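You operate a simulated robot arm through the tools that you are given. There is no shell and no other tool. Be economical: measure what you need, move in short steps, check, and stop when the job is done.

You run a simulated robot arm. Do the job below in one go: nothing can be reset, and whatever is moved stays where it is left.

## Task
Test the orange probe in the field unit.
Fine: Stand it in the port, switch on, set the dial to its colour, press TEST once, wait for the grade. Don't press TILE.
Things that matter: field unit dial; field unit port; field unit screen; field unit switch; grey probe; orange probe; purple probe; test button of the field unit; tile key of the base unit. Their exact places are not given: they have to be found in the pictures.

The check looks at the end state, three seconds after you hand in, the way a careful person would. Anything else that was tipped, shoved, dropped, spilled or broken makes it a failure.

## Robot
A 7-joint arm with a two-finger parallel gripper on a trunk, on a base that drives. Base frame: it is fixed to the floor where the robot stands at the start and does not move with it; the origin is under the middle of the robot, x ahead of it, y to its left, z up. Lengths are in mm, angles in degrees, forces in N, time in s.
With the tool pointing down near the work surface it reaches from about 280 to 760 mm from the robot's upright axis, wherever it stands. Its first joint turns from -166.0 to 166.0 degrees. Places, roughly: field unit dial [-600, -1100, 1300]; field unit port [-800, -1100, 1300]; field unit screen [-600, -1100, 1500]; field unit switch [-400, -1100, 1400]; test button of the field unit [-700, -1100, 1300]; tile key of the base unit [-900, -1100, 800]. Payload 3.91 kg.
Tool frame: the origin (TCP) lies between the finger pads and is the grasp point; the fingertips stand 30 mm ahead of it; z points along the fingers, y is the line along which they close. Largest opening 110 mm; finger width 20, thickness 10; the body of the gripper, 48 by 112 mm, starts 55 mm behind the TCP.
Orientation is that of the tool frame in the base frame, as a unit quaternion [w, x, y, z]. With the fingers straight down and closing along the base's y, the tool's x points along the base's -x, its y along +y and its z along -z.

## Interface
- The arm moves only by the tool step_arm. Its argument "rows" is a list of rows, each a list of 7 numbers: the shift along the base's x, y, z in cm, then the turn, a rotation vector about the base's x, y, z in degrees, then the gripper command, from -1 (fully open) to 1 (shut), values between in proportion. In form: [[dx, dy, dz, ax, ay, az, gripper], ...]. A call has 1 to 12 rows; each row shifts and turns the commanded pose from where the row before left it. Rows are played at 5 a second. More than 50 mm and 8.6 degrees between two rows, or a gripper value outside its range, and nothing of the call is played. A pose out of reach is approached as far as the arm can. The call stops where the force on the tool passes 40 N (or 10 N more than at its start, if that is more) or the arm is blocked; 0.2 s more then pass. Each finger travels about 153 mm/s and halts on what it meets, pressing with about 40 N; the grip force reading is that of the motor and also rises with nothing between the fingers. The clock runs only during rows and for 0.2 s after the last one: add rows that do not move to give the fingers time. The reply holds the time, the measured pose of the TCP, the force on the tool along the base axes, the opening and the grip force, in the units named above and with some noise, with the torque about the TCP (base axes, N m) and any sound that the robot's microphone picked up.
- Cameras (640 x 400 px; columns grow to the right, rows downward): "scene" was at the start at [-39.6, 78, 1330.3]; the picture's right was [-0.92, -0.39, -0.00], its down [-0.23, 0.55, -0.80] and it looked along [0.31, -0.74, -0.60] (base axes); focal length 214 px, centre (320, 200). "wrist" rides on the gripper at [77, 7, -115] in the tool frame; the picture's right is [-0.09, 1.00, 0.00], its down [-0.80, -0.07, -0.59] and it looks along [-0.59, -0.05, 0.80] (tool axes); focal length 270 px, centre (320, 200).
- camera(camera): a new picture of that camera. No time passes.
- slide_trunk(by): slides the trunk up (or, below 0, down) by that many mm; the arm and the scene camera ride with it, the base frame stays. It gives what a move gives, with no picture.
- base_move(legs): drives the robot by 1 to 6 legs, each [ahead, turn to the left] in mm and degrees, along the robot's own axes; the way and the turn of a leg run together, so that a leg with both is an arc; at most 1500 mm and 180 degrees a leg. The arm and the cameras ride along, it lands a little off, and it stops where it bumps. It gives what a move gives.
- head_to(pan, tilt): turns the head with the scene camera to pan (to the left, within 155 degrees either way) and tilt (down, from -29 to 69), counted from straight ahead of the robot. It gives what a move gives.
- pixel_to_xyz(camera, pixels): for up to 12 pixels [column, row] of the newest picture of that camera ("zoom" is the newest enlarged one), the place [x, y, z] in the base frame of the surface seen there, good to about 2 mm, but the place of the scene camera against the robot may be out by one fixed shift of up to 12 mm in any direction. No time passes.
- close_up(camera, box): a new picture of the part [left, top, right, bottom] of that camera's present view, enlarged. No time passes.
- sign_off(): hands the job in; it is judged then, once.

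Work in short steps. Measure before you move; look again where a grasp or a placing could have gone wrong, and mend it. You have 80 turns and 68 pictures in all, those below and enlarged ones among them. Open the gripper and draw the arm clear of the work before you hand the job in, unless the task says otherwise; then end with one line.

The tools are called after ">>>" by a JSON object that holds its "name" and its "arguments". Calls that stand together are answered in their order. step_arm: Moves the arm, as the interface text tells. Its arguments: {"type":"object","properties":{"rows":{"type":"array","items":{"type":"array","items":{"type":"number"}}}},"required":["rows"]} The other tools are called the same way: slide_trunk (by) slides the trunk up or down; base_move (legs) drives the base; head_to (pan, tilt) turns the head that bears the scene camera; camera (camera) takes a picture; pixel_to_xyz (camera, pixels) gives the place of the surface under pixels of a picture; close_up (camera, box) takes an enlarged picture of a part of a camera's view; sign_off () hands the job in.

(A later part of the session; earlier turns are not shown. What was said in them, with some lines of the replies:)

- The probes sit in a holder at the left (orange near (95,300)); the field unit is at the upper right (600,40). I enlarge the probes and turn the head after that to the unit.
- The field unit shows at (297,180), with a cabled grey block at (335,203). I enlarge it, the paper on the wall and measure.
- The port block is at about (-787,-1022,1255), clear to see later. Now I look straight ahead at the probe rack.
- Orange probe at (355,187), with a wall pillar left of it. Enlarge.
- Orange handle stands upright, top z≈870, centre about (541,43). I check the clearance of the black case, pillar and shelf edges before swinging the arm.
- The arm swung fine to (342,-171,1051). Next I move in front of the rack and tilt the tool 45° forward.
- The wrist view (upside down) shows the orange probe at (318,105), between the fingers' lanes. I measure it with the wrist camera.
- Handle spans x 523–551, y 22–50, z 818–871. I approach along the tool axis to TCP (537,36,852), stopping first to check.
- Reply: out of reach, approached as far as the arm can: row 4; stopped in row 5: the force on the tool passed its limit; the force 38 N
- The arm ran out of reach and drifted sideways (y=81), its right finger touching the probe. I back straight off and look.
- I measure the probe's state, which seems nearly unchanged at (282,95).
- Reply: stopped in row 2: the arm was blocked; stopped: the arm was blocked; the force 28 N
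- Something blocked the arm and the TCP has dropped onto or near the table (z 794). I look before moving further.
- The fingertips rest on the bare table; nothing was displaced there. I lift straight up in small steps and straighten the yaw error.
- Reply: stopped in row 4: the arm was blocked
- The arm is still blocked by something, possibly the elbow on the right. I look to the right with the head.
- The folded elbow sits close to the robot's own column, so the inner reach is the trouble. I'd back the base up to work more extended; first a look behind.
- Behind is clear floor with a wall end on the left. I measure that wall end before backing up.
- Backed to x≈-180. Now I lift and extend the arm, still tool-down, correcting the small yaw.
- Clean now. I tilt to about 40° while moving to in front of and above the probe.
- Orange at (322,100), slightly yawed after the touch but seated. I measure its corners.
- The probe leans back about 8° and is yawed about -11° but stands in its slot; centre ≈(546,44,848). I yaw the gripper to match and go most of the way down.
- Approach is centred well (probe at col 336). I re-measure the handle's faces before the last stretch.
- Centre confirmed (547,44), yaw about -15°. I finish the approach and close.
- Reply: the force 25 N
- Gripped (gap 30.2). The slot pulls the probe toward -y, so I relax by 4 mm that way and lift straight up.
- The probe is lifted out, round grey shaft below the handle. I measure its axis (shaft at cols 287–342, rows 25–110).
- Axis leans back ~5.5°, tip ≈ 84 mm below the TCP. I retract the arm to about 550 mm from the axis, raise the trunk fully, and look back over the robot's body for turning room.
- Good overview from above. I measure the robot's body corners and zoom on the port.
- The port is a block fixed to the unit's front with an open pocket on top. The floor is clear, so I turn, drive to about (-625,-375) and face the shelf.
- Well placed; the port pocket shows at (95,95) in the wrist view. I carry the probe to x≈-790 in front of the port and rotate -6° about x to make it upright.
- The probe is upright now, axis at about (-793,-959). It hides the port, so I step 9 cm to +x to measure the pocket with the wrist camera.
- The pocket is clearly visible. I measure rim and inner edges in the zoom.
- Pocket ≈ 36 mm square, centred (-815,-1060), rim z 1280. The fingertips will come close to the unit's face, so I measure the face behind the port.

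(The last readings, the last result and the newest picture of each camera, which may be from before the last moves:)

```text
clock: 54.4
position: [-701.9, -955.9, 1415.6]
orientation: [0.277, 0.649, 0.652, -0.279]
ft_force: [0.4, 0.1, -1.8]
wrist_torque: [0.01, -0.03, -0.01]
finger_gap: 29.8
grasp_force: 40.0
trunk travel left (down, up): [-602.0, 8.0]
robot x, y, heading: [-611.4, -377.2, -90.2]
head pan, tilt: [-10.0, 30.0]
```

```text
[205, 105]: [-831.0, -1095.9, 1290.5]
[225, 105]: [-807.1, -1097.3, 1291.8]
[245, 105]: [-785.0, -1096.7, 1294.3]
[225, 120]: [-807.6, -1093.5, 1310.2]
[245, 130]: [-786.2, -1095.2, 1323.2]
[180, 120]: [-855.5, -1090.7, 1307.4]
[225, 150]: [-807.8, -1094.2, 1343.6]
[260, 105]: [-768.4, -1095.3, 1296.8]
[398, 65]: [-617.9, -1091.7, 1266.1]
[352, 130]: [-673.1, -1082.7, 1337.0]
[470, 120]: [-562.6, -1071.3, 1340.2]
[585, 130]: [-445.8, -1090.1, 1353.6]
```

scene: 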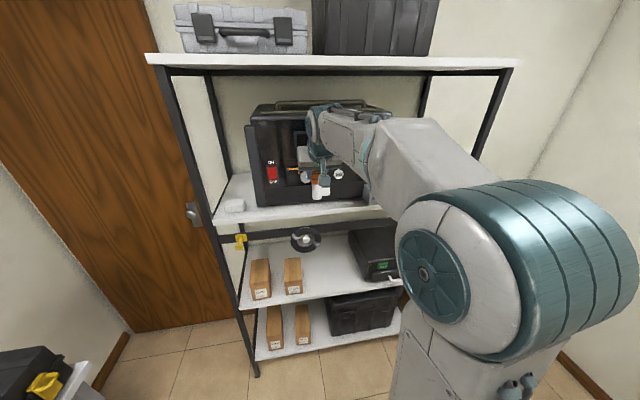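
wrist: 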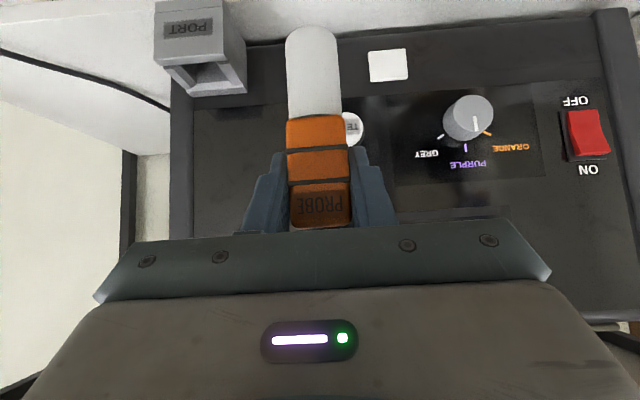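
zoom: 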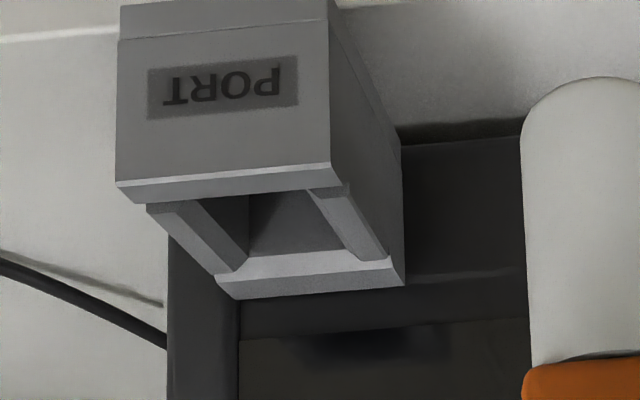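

Face at y≈-1095, leaving about 8 mm for the fingertips. I move above the pocket, tip still ~45 mm over the rim.

>>> {"name": "step_arm", "arguments": {"rows": [[-4.5, 0, 0, 0, 0, 0, 0.8], [-4.5, 0, 0, 0, 0, 0, 0.8], [-2.3, -2.5, 0, 0, 0, 0, 0.8], [0, -4, 0, 0, 0, 0, 0.8], [0, -3.6, 0, 0, 0, 0, 0.8], [0, 0, -1, 0, 0, 0, 0.8], [0, 0, -1, 0, 0, 0, 0.8], [0, 0, 0, 0, 0, 0, 0.8], [0, 0, 0, 0, 0, 0, 0.8]]}}

>>> {"name": "camera", "arguments": {"camera": "wrist"}}

>>> {"name": "camera", "arguments": {"camera": "scene"}}

```text
clock: 56.4
position: [-816.5, -1057.9, 1395.4]
orientation: [0.277, 0.649, 0.652, -0.279]
ft_force: [-1.1, 0.4, -0.6]
wrist_torque: [0.0, -0.01, 0.05]
finger_gap: 29.7
grasp_force: 40.0
trunk travel left (down, up): [-602.0, 8.0]
robot x, y, heading: [-616.8, -378.8, -90.6]
head pan, tilt: [-10.0, 30.0]
```

```text
32 pictures are left
```

wrist: 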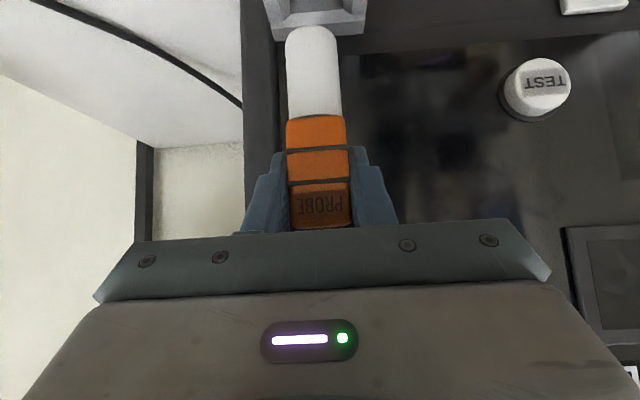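

```text
31 pictures are left
```

scene: 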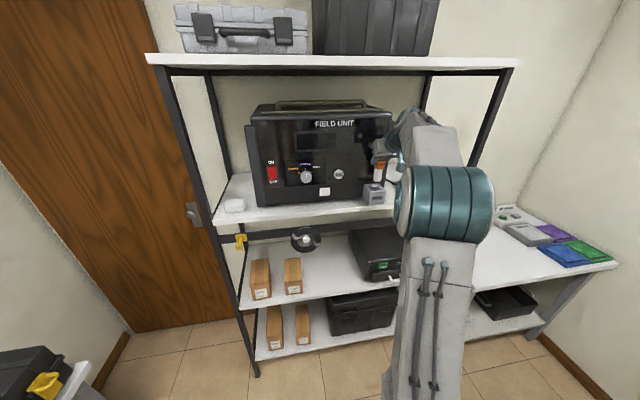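

Aligned: port rim cols 272–362 around the shaft at 313. I lower slowly into the pocket, watching force.

>>> {"name": "step_arm", "arguments": {"rows": [[0.15, 0.05, -1, 0, 0, 0, 0.8], [0, 0, -1, 0, 0, 0, 0.8], [0, 0, -1, 0, 0, 0, 0.8], [0, 0, -1, 0, 0, 0, 0.8], [0, 0, 0, 0, 0, 0, 0.8], [0, 0, 0, 0, 0, 0, 0.8]]}}

>>> {"name": "camera", "arguments": {"camera": "wrist"}}

>>> {"name": "close_up", "arguments": {"camera": "scene", "box": [340, 130, 420, 220]}}

```text
clock: 57.8
position: [-813.8, -1057.7, 1353.2]
orientation: [0.277, 0.649, 0.652, -0.278]
ft_force: [1.6, -0.5, -1.7]
wrist_torque: [0.02, -0.16, 0.01]
finger_gap: 29.7
grasp_force: 40.1
trunk travel left (down, up): [-602.0, 8.0]
robot x, y, heading: [-616.4, -376.8, -90.5]
head pan, tilt: [-10.0, 30.0]
```

```text
30 pictures are left
```

wrist: 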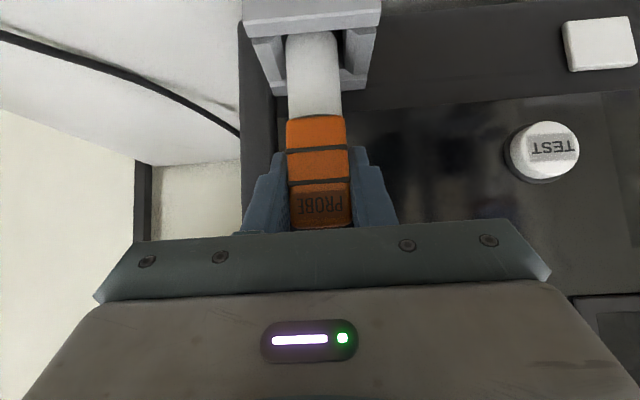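

```text
4.44 times, centred on (380, 175) of scene
```

zoom: 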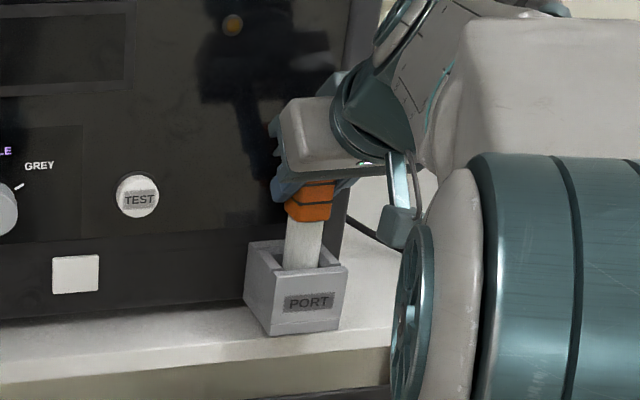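

The tip is inside the pocket. I continue lowering 3.5 cm in small steps.

>>> {"name": "step_arm", "arguments": {"rows": [[0, 0, -0.7, 0, 0, 0, 0.8], [0, 0, -0.7, 0, 0, 0, 0.8], [0, 0, -0.7, 0, 0, 0, 0.8], [0, 0, -0.5, 0, 0, 0, 0.8], [0, 0, -0.3, 0, 0, 0, 0.8], [0, 0, 0, 0, 0, 0, 0.8]]}}

>>> {"name": "close_up", "arguments": {"camera": "scene", "box": [340, 130, 420, 220]}}

```text
clock: 59.2
position: [-812.5, -1056.5, 1324.7]
orientation: [0.278, 0.648, 0.652, -0.278]
ft_force: [5.0, 0.5, 0.5]
wrist_torque: [-0.03, -0.36, -0.01]
finger_gap: 29.5
grasp_force: 40.3
trunk travel left (down, up): [-602.0, 8.0]
robot x, y, heading: [-618.0, -376.2, -90.3]
head pan, tilt: [-10.0, 30.0]
```

```text
4.44 times, centred on (380, 175) of scene
```

zoom: 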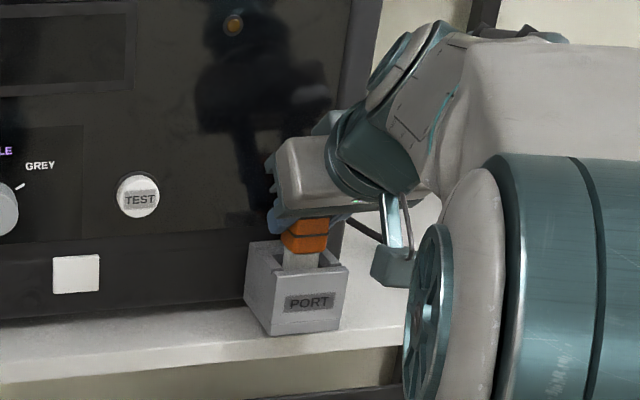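

A 5 N side force in +x; I ease -x by 1.5 mm and lower another 12 mm.

>>> {"name": "step_arm", "arguments": {"rows": [[-0.15, 0, 0, 0, 0, 0, 0.8], [0, 0, -0.4, 0, 0, 0, 0.8], [0, 0, -0.4, 0, 0, 0, 0.8], [0, 0, -0.4, 0, 0, 0, 0.8], [0, 0, 0, 0, 0, 0, 0.8]]}}

>>> {"name": "camera", "arguments": {"camera": "wrist"}}

```text
clock: 60.4
position: [-813.7, -1056.1, 1320.6]
orientation: [0.28, 0.647, 0.651, -0.283]
ft_force: [8.1, -2.0, 32.7]
wrist_torque: [-0.37, -0.66, 0.1]
finger_gap: 29.9
grasp_force: 40.4
trunk travel left (down, up): [-602.0, 8.0]
robot x, y, heading: [-617.3, -374.9, -90.4]
head pan, tilt: [-10.0, 30.0]
```

```text
27 pictures are left
```

wrist: 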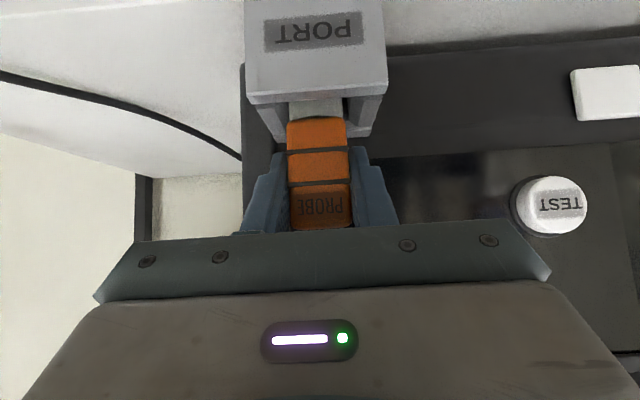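

It bottomed out (33 N up) with 43 mm inserted. I unload the push and open gently.

>>> {"name": "step_arm", "arguments": {"rows": [[0, 0, 0.8, 0, 0, 0, 0.8], [0, 0, 0, 0, 0, 0, 0.4], [0, 0, 0, 0, 0, 0, 0.2], [0, 0, 0, 0, 0, 0, 0.1], [0, 0, 0, 0, 0, 0, 0.1]]}}

>>> {"name": "camera", "arguments": {"camera": "wrist"}}

```text
clock: 61.6
position: [-817.2, -1056.5, 1321.5]
orientation: [0.277, 0.648, 0.652, -0.278]
ft_force: [-0.5, -0.4, -0.4]
wrist_torque: [-0.02, 0.02, 0.0]
finger_gap: 49.3
grasp_force: 0.1
trunk travel left (down, up): [-602.0, 8.0]
robot x, y, heading: [-614.7, -374.4, -90.1]
head pan, tilt: [-10.0, 30.0]
```

```text
26 pictures are left
```

wrist: 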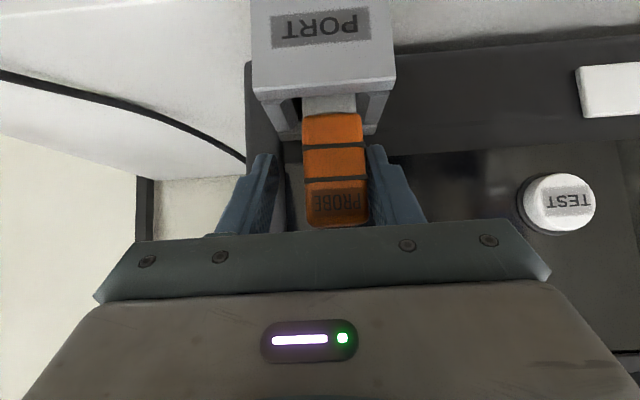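

The probe stands by itself in the port. I centre the fingers (+3 mm x) and withdraw along the tool axis, then inspect.

>>> {"name": "step_arm", "arguments": {"rows": [[0.35, 0, 0, 0, 0, 0, 0.1], [0, 1.5, 1.5, 0, 0, 0, 0.1], [0, 3, 3, 0, 0, 0, 0.1], [0, 3, 3, 0, 0, 0, 0.1], [0, 3, 1, 0, 0, 0, 0.1], [4.5, 1, 0, 0, 0, 0, 0.4], [4.5, 0, 0, 0, 0, 0, 1], [4.5, 0, 0, 0, 0, 0, 1], [4.5, 0, 0, 0, 0, 0, 1], [0, 0, 0, 0, 0, 0, 1]]}}

>>> {"name": "camera", "arguments": {"camera": "wrist"}}

>>> {"name": "camera", "arguments": {"camera": "scene"}}

```text
clock: 63.8
position: [-633.2, -943.0, 1406.9]
orientation: [0.278, 0.649, 0.652, -0.278]
ft_force: [-0.3, -0.7, 0.2]
wrist_torque: [0.0, 0.0, 0.0]
finger_gap: 0.1
grasp_force: 37.5
trunk travel left (down, up): [-602.0, 8.0]
robot x, y, heading: [-613.9, -374.6, -90.2]
head pan, tilt: [-10.0, 30.0]
```

```text
25 pictures are left
```

wrist: 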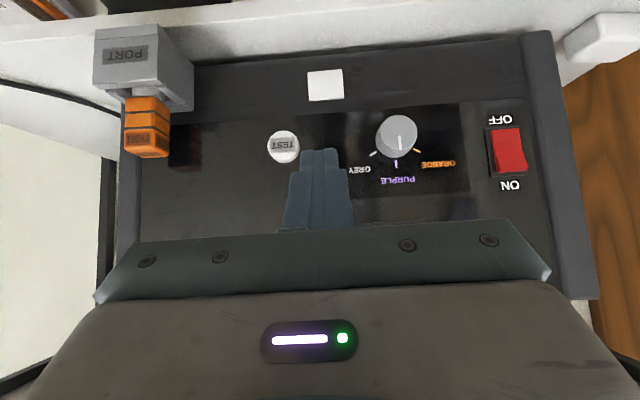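

```text
24 pictures are left
```

scene: 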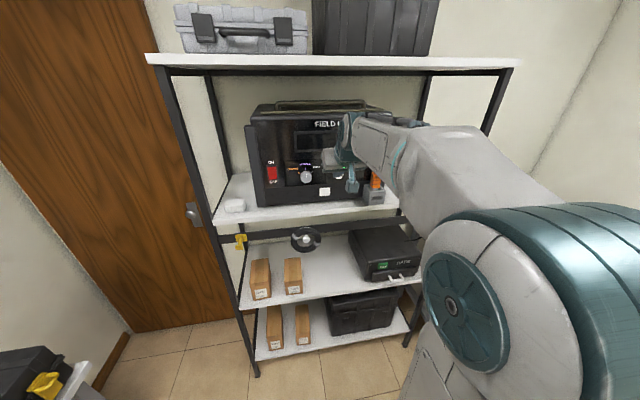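

The orange probe stands in the port. Now I enlarge and measure the panel: dial (397,137) and switch (507,150).

>>> {"name": "close_up", "arguments": {"camera": "wrist", "box": [340, 90, 560, 220]}}

>>> {"name": "pixel_to_xyz", "arguments": {"camera": "zoom", "pixels": [[163, 115], [175, 165], [225, 175], [163, 205], [100, 185], [485, 110], [495, 150], [500, 175], [500, 215], [478, 230], [540, 190], [130, 240]]}}

```text
2.91 times, centred on (450, 155) of wrist
```

zoom: 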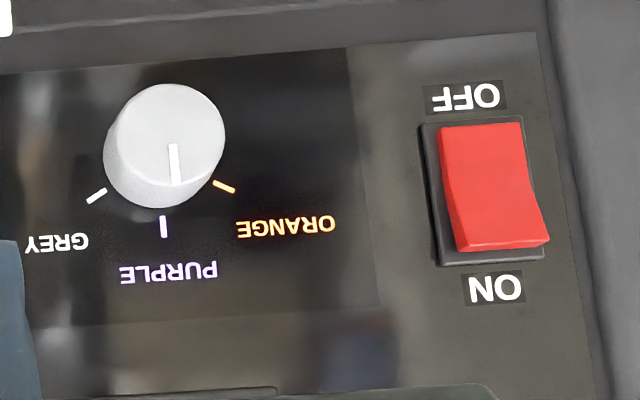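

```text
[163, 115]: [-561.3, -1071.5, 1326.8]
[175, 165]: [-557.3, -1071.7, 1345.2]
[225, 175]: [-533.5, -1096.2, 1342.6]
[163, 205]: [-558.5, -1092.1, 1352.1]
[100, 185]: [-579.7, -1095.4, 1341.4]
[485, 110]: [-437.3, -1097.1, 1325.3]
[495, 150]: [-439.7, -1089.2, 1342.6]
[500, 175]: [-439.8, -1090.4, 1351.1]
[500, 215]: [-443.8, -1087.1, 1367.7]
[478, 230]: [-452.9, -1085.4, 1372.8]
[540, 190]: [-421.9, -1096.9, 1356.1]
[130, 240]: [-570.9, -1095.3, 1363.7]
```

Switch: the upper (ON) half sticks out, so it is off; the dial points near purple (~5° toward orange), orange lies ~60° toward +x. I first bring the closed fingers level and in front of the switch's ON half.

>>> {"name": "step_arm", "arguments": {"rows": [[2.75, -1.1, -0.55, -6.3, 0, 0, 1], [2.75, -1.1, -0.55, -6.3, 0, 0, 1], [2.75, -1.1, -0.55, -6.3, 0, 0, 1], [2.75, -1.1, -0.55, -6.3, 0, 0, 1], [2.75, -1.1, -0.55, -6.3, 0, 0, 1], [2.75, -1.1, -0.55, -6.3, 0, 0, 1], [2.6, -1.1, -0.55, -6.2, 0, 0, 1], [0, 0, 0, 0, 0, 0, 1], [0, 0, 0, 0, 0, 0, 1]]}}

>>> {"name": "camera", "arguments": {"camera": "wrist"}}

```text
clock: 65.8
position: [-440.3, -1020.1, 1370.0]
orientation: [-0.5, -0.498, -0.5, 0.502]
ft_force: [0.5, -0.4, -1.0]
wrist_torque: [0.0, -0.02, 0.03]
finger_gap: 0.1
grasp_force: 37.7
trunk travel left (down, up): [-602.0, 8.0]
robot x, y, heading: [-619.2, -374.4, -90.3]
head pan, tilt: [-10.0, 30.0]
```

```text
22 pictures are left
```

wrist: 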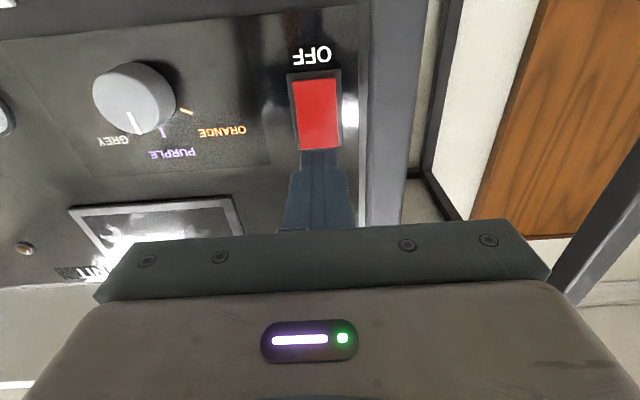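

Level and in line with the switch. I push forward ~43 mm against the upper half, then back off.

>>> {"name": "step_arm", "arguments": {"rows": [[0, -1.5, -0.1, 0, 0, 0, 1], [0, -1.5, -0.1, 0, 0, 0, 1], [0, -0.5, 0, 0, 0, 0, 1], [0, -0.4, 0, 0, 0, 0, 1], [0, -0.4, 0, 0, 0, 0, 1], [0, 0, 0, 0, 0, 0, 1]]}}

>>> {"name": "camera", "arguments": {"camera": "wrist"}}

```text
clock: 67.2
position: [-441.8, -1057.5, 1367.0]
orientation: [-0.501, -0.497, -0.501, 0.502]
ft_force: [-2.6, 22.4, -6.5]
wrist_torque: [0.47, 0.04, -0.15]
finger_gap: 0.0
grasp_force: 38.0
trunk travel left (down, up): [-602.0, 8.0]
robot x, y, heading: [-611.1, -375.8, -90.4]
head pan, tilt: [-10.0, 30.0]
```

```text
21 pictures are left
```

wrist: 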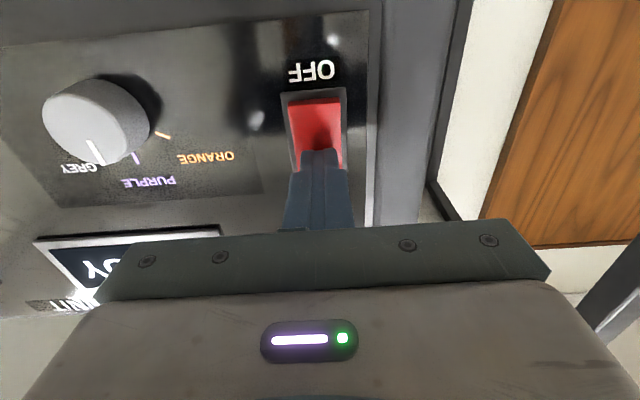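

The screen lit up and the rocker flipped. I back off and move in front of the dial, open to ~62 mm and rolled -25°.

>>> {"name": "step_arm", "arguments": {"rows": [[0, 2, 0, 0, 0, 0, 1], [0, 3, 0, 0, 0, 0, 1], [-4, 0.3, -1.2, 0, -8.3, 0, 0.3], [-4, 0, -1.2, 0, -8.3, 0, -0.13], [-3.7, 0, -1.2, 0, -8.3, 0, -0.13], [0, 0, 0, 0, 0, 0, -0.13], [0, 0, 0, 0, 0, 0, -0.13]]}}

>>> {"name": "camera", "arguments": {"camera": "wrist"}}

>>> {"name": "close_up", "arguments": {"camera": "scene", "box": [240, 95, 400, 215]}}

```text
clock: 68.8
position: [-556.9, -1009.8, 1329.9]
orientation: [0.596, 0.595, 0.38, -0.383]
ft_force: [-0.3, 1.0, -0.2]
wrist_torque: [0.0, -0.02, 0.02]
finger_gap: 62.1
grasp_force: 0.0
trunk travel left (down, up): [-602.0, 8.0]
robot x, y, heading: [-614.4, -377.6, -90.3]
head pan, tilt: [-10.0, 30.0]
```

```text
20 pictures are left
```

wrist: 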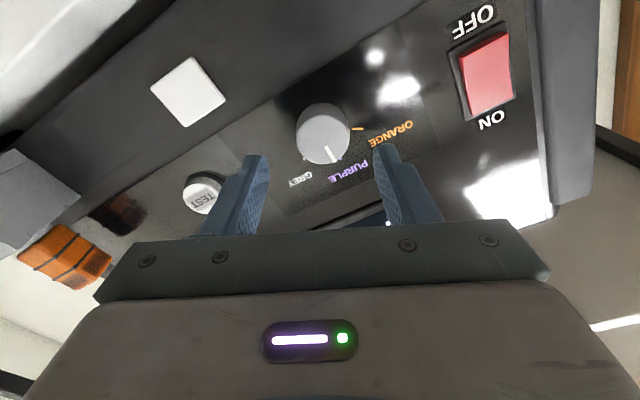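

```text
3.33 times, centred on (320, 155) of scene
```

zoom: 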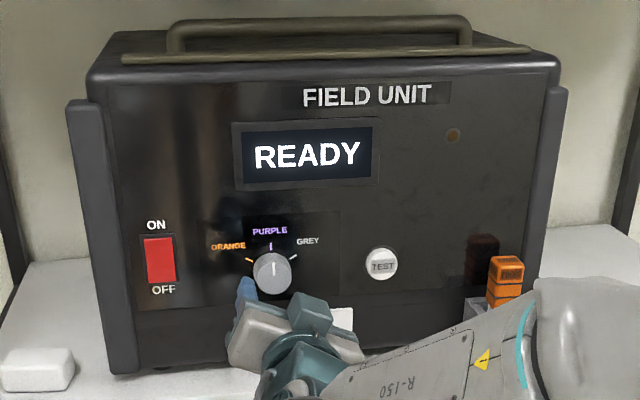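

The screen reads READY. I check the knob's face centre with the wrist camera before closing on it.

>>> {"name": "pixel_to_xyz", "arguments": {"camera": "wrist", "pixels": [[323, 134], [300, 134], [346, 134], [323, 110], [323, 157], [328, 152], [360, 129], [308, 172], [334, 165]]}}

```text
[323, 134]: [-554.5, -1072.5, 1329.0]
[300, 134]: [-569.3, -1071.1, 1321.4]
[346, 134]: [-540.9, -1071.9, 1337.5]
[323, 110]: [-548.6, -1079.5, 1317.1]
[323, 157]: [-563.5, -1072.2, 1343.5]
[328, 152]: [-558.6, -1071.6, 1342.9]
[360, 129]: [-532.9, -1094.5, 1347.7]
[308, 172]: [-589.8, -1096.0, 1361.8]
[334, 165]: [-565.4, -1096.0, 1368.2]
```

Knob centre ≈(-556,1330), matches the TCP. I advance 46 mm and close on it.

>>> {"name": "step_arm", "arguments": {"rows": [[0.1, -2, 0, 0, 0, 0, -0.13], [0, -1.6, 0, 0, 0, 0, -0.13], [0, -1, 0, 0, 0, 0, -0.13], [0, 0, 0, 0, 0, 0, -0.13], [0, 0, 0, 0, 0, 0, 0.2], [0, 0, 0, 0, 0, 0, 0.5], [0, 0, 0, 0, 0, 0, 0.5]]}}

```text
clock: 70.4
position: [-554.2, -1055.5, 1330.4]
orientation: [0.597, 0.594, 0.38, -0.383]
ft_force: [4.1, -4.4, 6.7]
wrist_torque: [0.09, 0.02, 0.4]
finger_gap: 38.5
grasp_force: 45.0
trunk travel left (down, up): [-602.0, 8.0]
robot x, y, heading: [-616.8, -373.6, -90.1]
head pan, tilt: [-10.0, 30.0]
```

Knob held (38.5 mm), little side force. I turn +54° about y toward orange in small steps.

>>> {"name": "step_arm", "arguments": {"rows": [[0.1, 0, 0, 0, 7.7, 0, 0.5], [0, 0, 0, 0, 7.7, 0, 0.5], [0, 0, 0, 0, 7.7, 0, 0.5], [0, 0, 0, 0, 7.7, 0, 0.5], [0, 0, 0, 0, 7.7, 0, 0.5], [0, 0, 0, 0, 7.7, 0, 0.5], [0, 0, 0, 0, 7.7, 0, 0.5], [0, 0, 0, 0, 0, 0, 0.5]]}}

>>> {"name": "close_up", "arguments": {"camera": "scene", "box": [270, 140, 350, 200]}}

>>> {"name": "camera", "arguments": {"camera": "wrist"}}

```text
clock: 72.2
position: [-560.2, -1054.7, 1329.9]
orientation: [-0.358, -0.357, -0.608, 0.612]
ft_force: [-6.8, -1.4, 5.7]
wrist_torque: [0.3, 0.02, -0.92]
finger_gap: 38.5
grasp_force: 45.1
trunk travel left (down, up): [-602.0, 8.0]
robot x, y, heading: [-616.2, -377.8, -90.1]
head pan, tilt: [-10.0, 30.0]
```

```text
6.67 times, centred on (310, 170) of scene
```

zoom: 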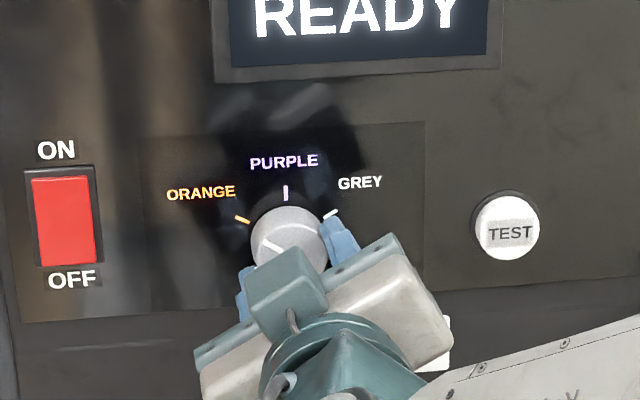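

```text
17 pictures are left
```

wrist: 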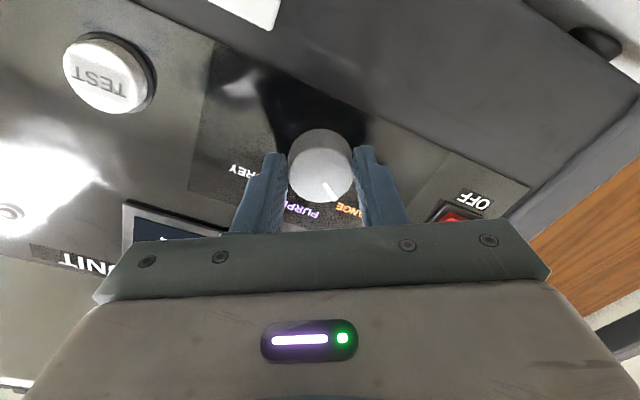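

The dial turned along. I release, back off, and check the pointer.

>>> {"name": "step_arm", "arguments": {"rows": [[0, 0, 0, 0, 0, 0, 0], [0, 0, 0, 0, 0, 0, -0.13], [0, 2, 0, 0, 0, 0, -0.13], [0, 3, 0, 0, -5, 0, -0.13], [0, 0, 0, 0, -7, 0, -0.13], [0, 0, 0, 0, -7, 0, -0.13], [0, 0, 0, 0, 0, 0, -0.13]]}}

>>> {"name": "close_up", "arguments": {"camera": "wrist", "box": [240, 80, 420, 220]}}

>>> {"name": "close_up", "arguments": {"camera": "scene", "box": [285, 150, 335, 190]}}

```text
clock: 73.8
position: [-556.7, -1004.8, 1330.4]
orientation: [-0.455, -0.453, -0.541, 0.544]
ft_force: [0.6, 0.1, 0.1]
wrist_torque: [0.0, 0.01, 0.02]
finger_gap: 62.1
grasp_force: 0.0
trunk travel left (down, up): [-602.0, 8.0]
robot x, y, heading: [-619.9, -378.9, -90.3]
head pan, tilt: [-10.0, 30.0]
```

```text
2.86 times, centred on (330, 150) of wrist
```

zoom: 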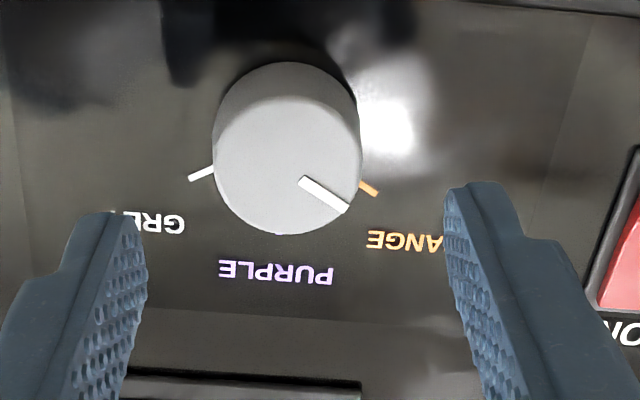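

```text
10.00 times, centred on (310, 170) of scene
```

zoom: 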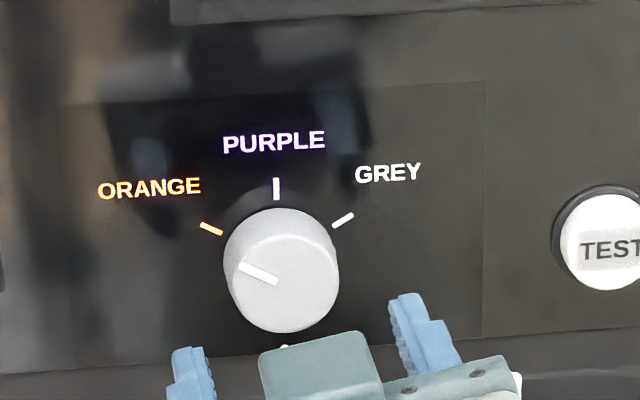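

The pointer is now parallel to the orange tick in both views. I close the fingers and move in front of TEST.

>>> {"name": "step_arm", "arguments": {"rows": [[0, 0, 0, 0, -3, 0, 0.4], [-4, -0.3, 0.3, 0, -6, 0, 1], [-4, 0, 0.3, 0, 0, 0, 1], [-3.5, -0.3, 0.3, 0, 0, 0, 1], [0, 0, 0, 0, 0, 0, 1], [0, 0, 0, 0, 0, 0, 1]]}}

>>> {"name": "camera", "arguments": {"camera": "wrist"}}

```text
clock: 75.2
position: [-671.3, -1012.4, 1340.2]
orientation: [-0.496, -0.493, -0.504, 0.507]
ft_force: [0.5, -0.7, 0.4]
wrist_torque: [0.01, -0.01, -0.02]
finger_gap: 0.1
grasp_force: 37.9
trunk travel left (down, up): [-602.0, 8.0]
robot x, y, heading: [-614.7, -374.6, -90.4]
head pan, tilt: [-10.0, 30.0]
```

```text
14 pictures are left
```

wrist: 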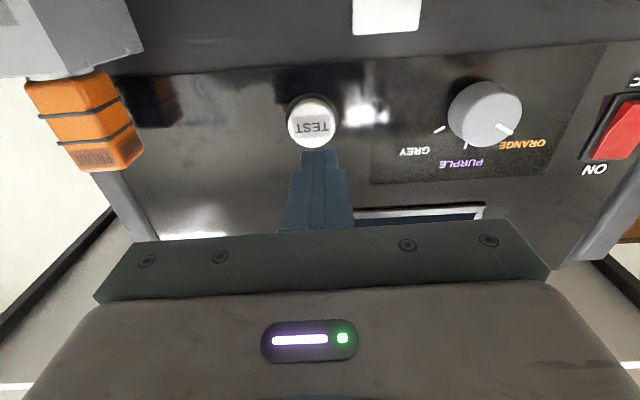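

>>> {"name": "pixel_to_xyz", "arguments": {"camera": "wrist", "pixels": [[312, 123], [290, 123], [333, 123], [312, 105], [312, 143], [312, 132]]}}

```text
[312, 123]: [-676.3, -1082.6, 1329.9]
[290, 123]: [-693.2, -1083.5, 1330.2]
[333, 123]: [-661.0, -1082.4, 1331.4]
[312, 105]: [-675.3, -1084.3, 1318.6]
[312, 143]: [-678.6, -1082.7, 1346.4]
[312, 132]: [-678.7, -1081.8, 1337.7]
```

TEST centre is (-677,-1082,1332). I align to it and press once: 40 mm approach plus 6 mm, then retreat.

>>> {"name": "step_arm", "arguments": {"rows": [[-0.5, 0, -0.7, 0, 0, 0, 1], [0, -1.8, 0, 0, 0, 0, 1], [0, -1.5, 0, 0, 0, 0, 1], [0, -0.5, 0, 0, 0, 0, 1], [0, -0.3, 0, 0, 0, 0, 1], [0, -0.3, 0, 0, 0, 0, 1], [0, -0.2, 0, 0, 0, 0, 1], [0, 0, 0, 0, 0, 0, 1]]}}

>>> {"name": "close_up", "arguments": {"camera": "scene", "box": [240, 95, 400, 215]}}

```text
clock: 77.0
position: [-677.4, -1056.3, 1331.4]
orientation: [-0.495, -0.493, -0.504, 0.507]
ft_force: [0.0, 1.1, -1.0]
wrist_torque: [0.05, 0.02, 0.05]
finger_gap: 0.0
grasp_force: 38.4
trunk travel left (down, up): [-602.0, 8.0]
robot x, y, heading: [-617.1, -379.5, -90.1]
head pan, tilt: [-10.0, 30.0]
heard: click
```

```text
3.33 times, centred on (320, 155) of scene
```

zoom: 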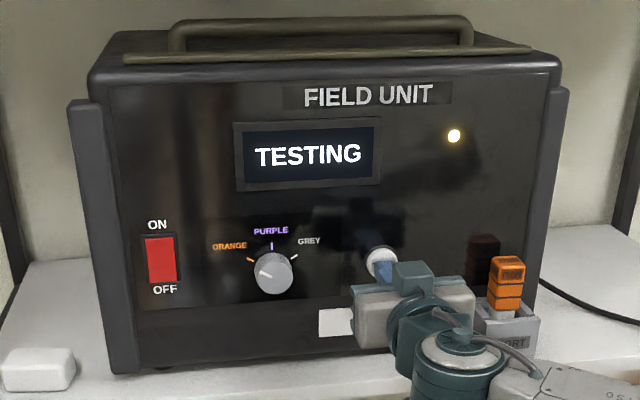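

A click, and the screen says TESTING. I back straight off and wait.

>>> {"name": "step_arm", "arguments": {"rows": [[0, 2, 0, 0, 0, 0, 1], [0, 4, 0, 0, 0, 0, 1], [0, 4, 0, 6, 0, 0, 0.5], [0, 0, 0, 6, 0, 0, 0], [0, 0, 0, 6, 0, 0, 0], [0, 0, 0, 0, 0, 0, 0], [0, 0, 0, 0, 0, 0, 0], [0, 0, 0, 0, 0, 0, 0], [0, 0, 0, 0, 0, 0, 0], [0, 0, 0, 0, 0, 0, 0], [0, 0, 0, 0, 0, 0, 0], [0, 0, 0, 0, 0, 0, 0]]}}

>>> {"name": "step_arm", "arguments": {"rows": [[0, 0, 0, 0, 0, 0, -0.5], [0, 0, 0, 0, 0, 0, -0.5], [0, 0, 0, 0, 0, 0, -0.5], [0, 0, 0, 0, 0, 0, -0.5], [0, 0, 0, 0, 0, 0, -0.5], [0, 0, 0, 0, 0, 0, -0.5], [0, 0, 0, 0, 0, 0, -0.5], [0, 0, 0, 0, 0, 0, -0.5], [0, 0, 0, 0, 0, 0, -0.5], [0, 0, 0, 0, 0, 0, -0.5], [0, 0, 0, 0, 0, 0, -0.5], [0, 0, 0, 0, 0, 0, -0.5]]}}

>>> {"name": "close_up", "arguments": {"camera": "scene", "box": [240, 95, 400, 215]}}

```text
clock: 79.6
position: [-677.4, -956.2, 1330.9]
orientation: [0.413, 0.565, 0.578, -0.421]
ft_force: [-0.3, 0.6, -0.6]
wrist_torque: [0.02, -0.04, 0.0]
finger_gap: 55.0
grasp_force: 0.0
trunk travel left (down, up): [-602.0, 8.0]
robot x, y, heading: [-614.3, -377.5, -90.5]
head pan, tilt: [-10.0, 30.0]
```

```text
clock: 82.2
position: [-678.0, -956.3, 1331.0]
orientation: [0.412, 0.565, 0.577, -0.421]
ft_force: [-0.6, -0.4, 0.7]
wrist_torque: [-0.01, 0.0, -0.01]
finger_gap: 82.4
grasp_force: 0.0
trunk travel left (down, up): [-602.0, 8.0]
robot x, y, heading: [-616.1, -379.0, -90.1]
head pan, tilt: [-10.0, 30.0]
```

```text
3.33 times, centred on (320, 155) of scene
```

zoom: 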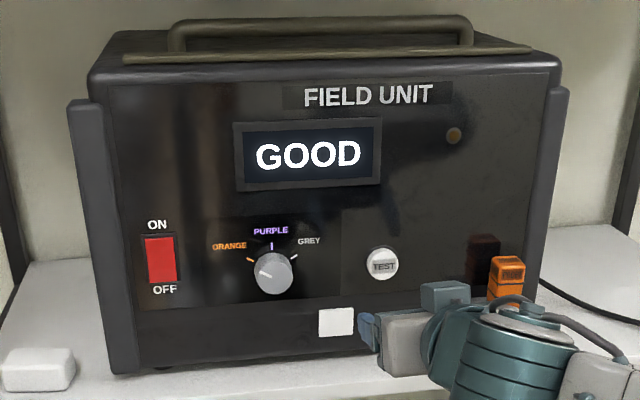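

The grade reads GOOD. I draw the whole robot back 120 mm to clear the shelf, with the gripper open.

>>> {"name": "base_move", "arguments": {"legs": [[-120, 0]]}}

>>> {"name": "camera", "arguments": {"camera": "scene"}}

```text
clock: 83.4
position: [-676.4, -835.5, 1331.7]
orientation: [0.414, 0.563, 0.578, -0.422]
ft_force: [0.6, 0.7, 0.0]
wrist_torque: [-0.05, 0.0, 0.02]
finger_gap: 82.6
grasp_force: 0.0
trunk travel left (down, up): [-602.0, 8.0]
robot x, y, heading: [-614.3, -256.6, -90.4]
head pan, tilt: [-10.0, 30.0]
```

```text
11 pictures are left
```

scene: 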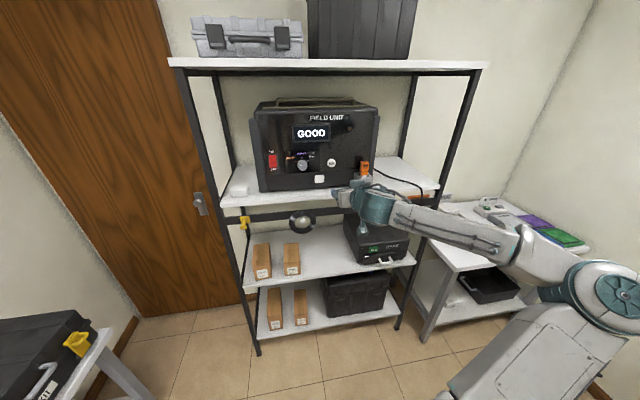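

The screen still shows GOOD, the probe stands in the port and the arm is clear of the shelf. I hand in.

>>> {"name": "sign_off", "arguments": {}}

```text
The job is handed in.
```

The field unit graded the orange probe GOOD: it stands in the port with the unit on and the dial at orange, TEST was pressed once, and TILE was not touched. On the first reach for the probe a finger bumped it and it leaned slightly in its rack slot. It stayed in the slot, and I then picked it up normally.
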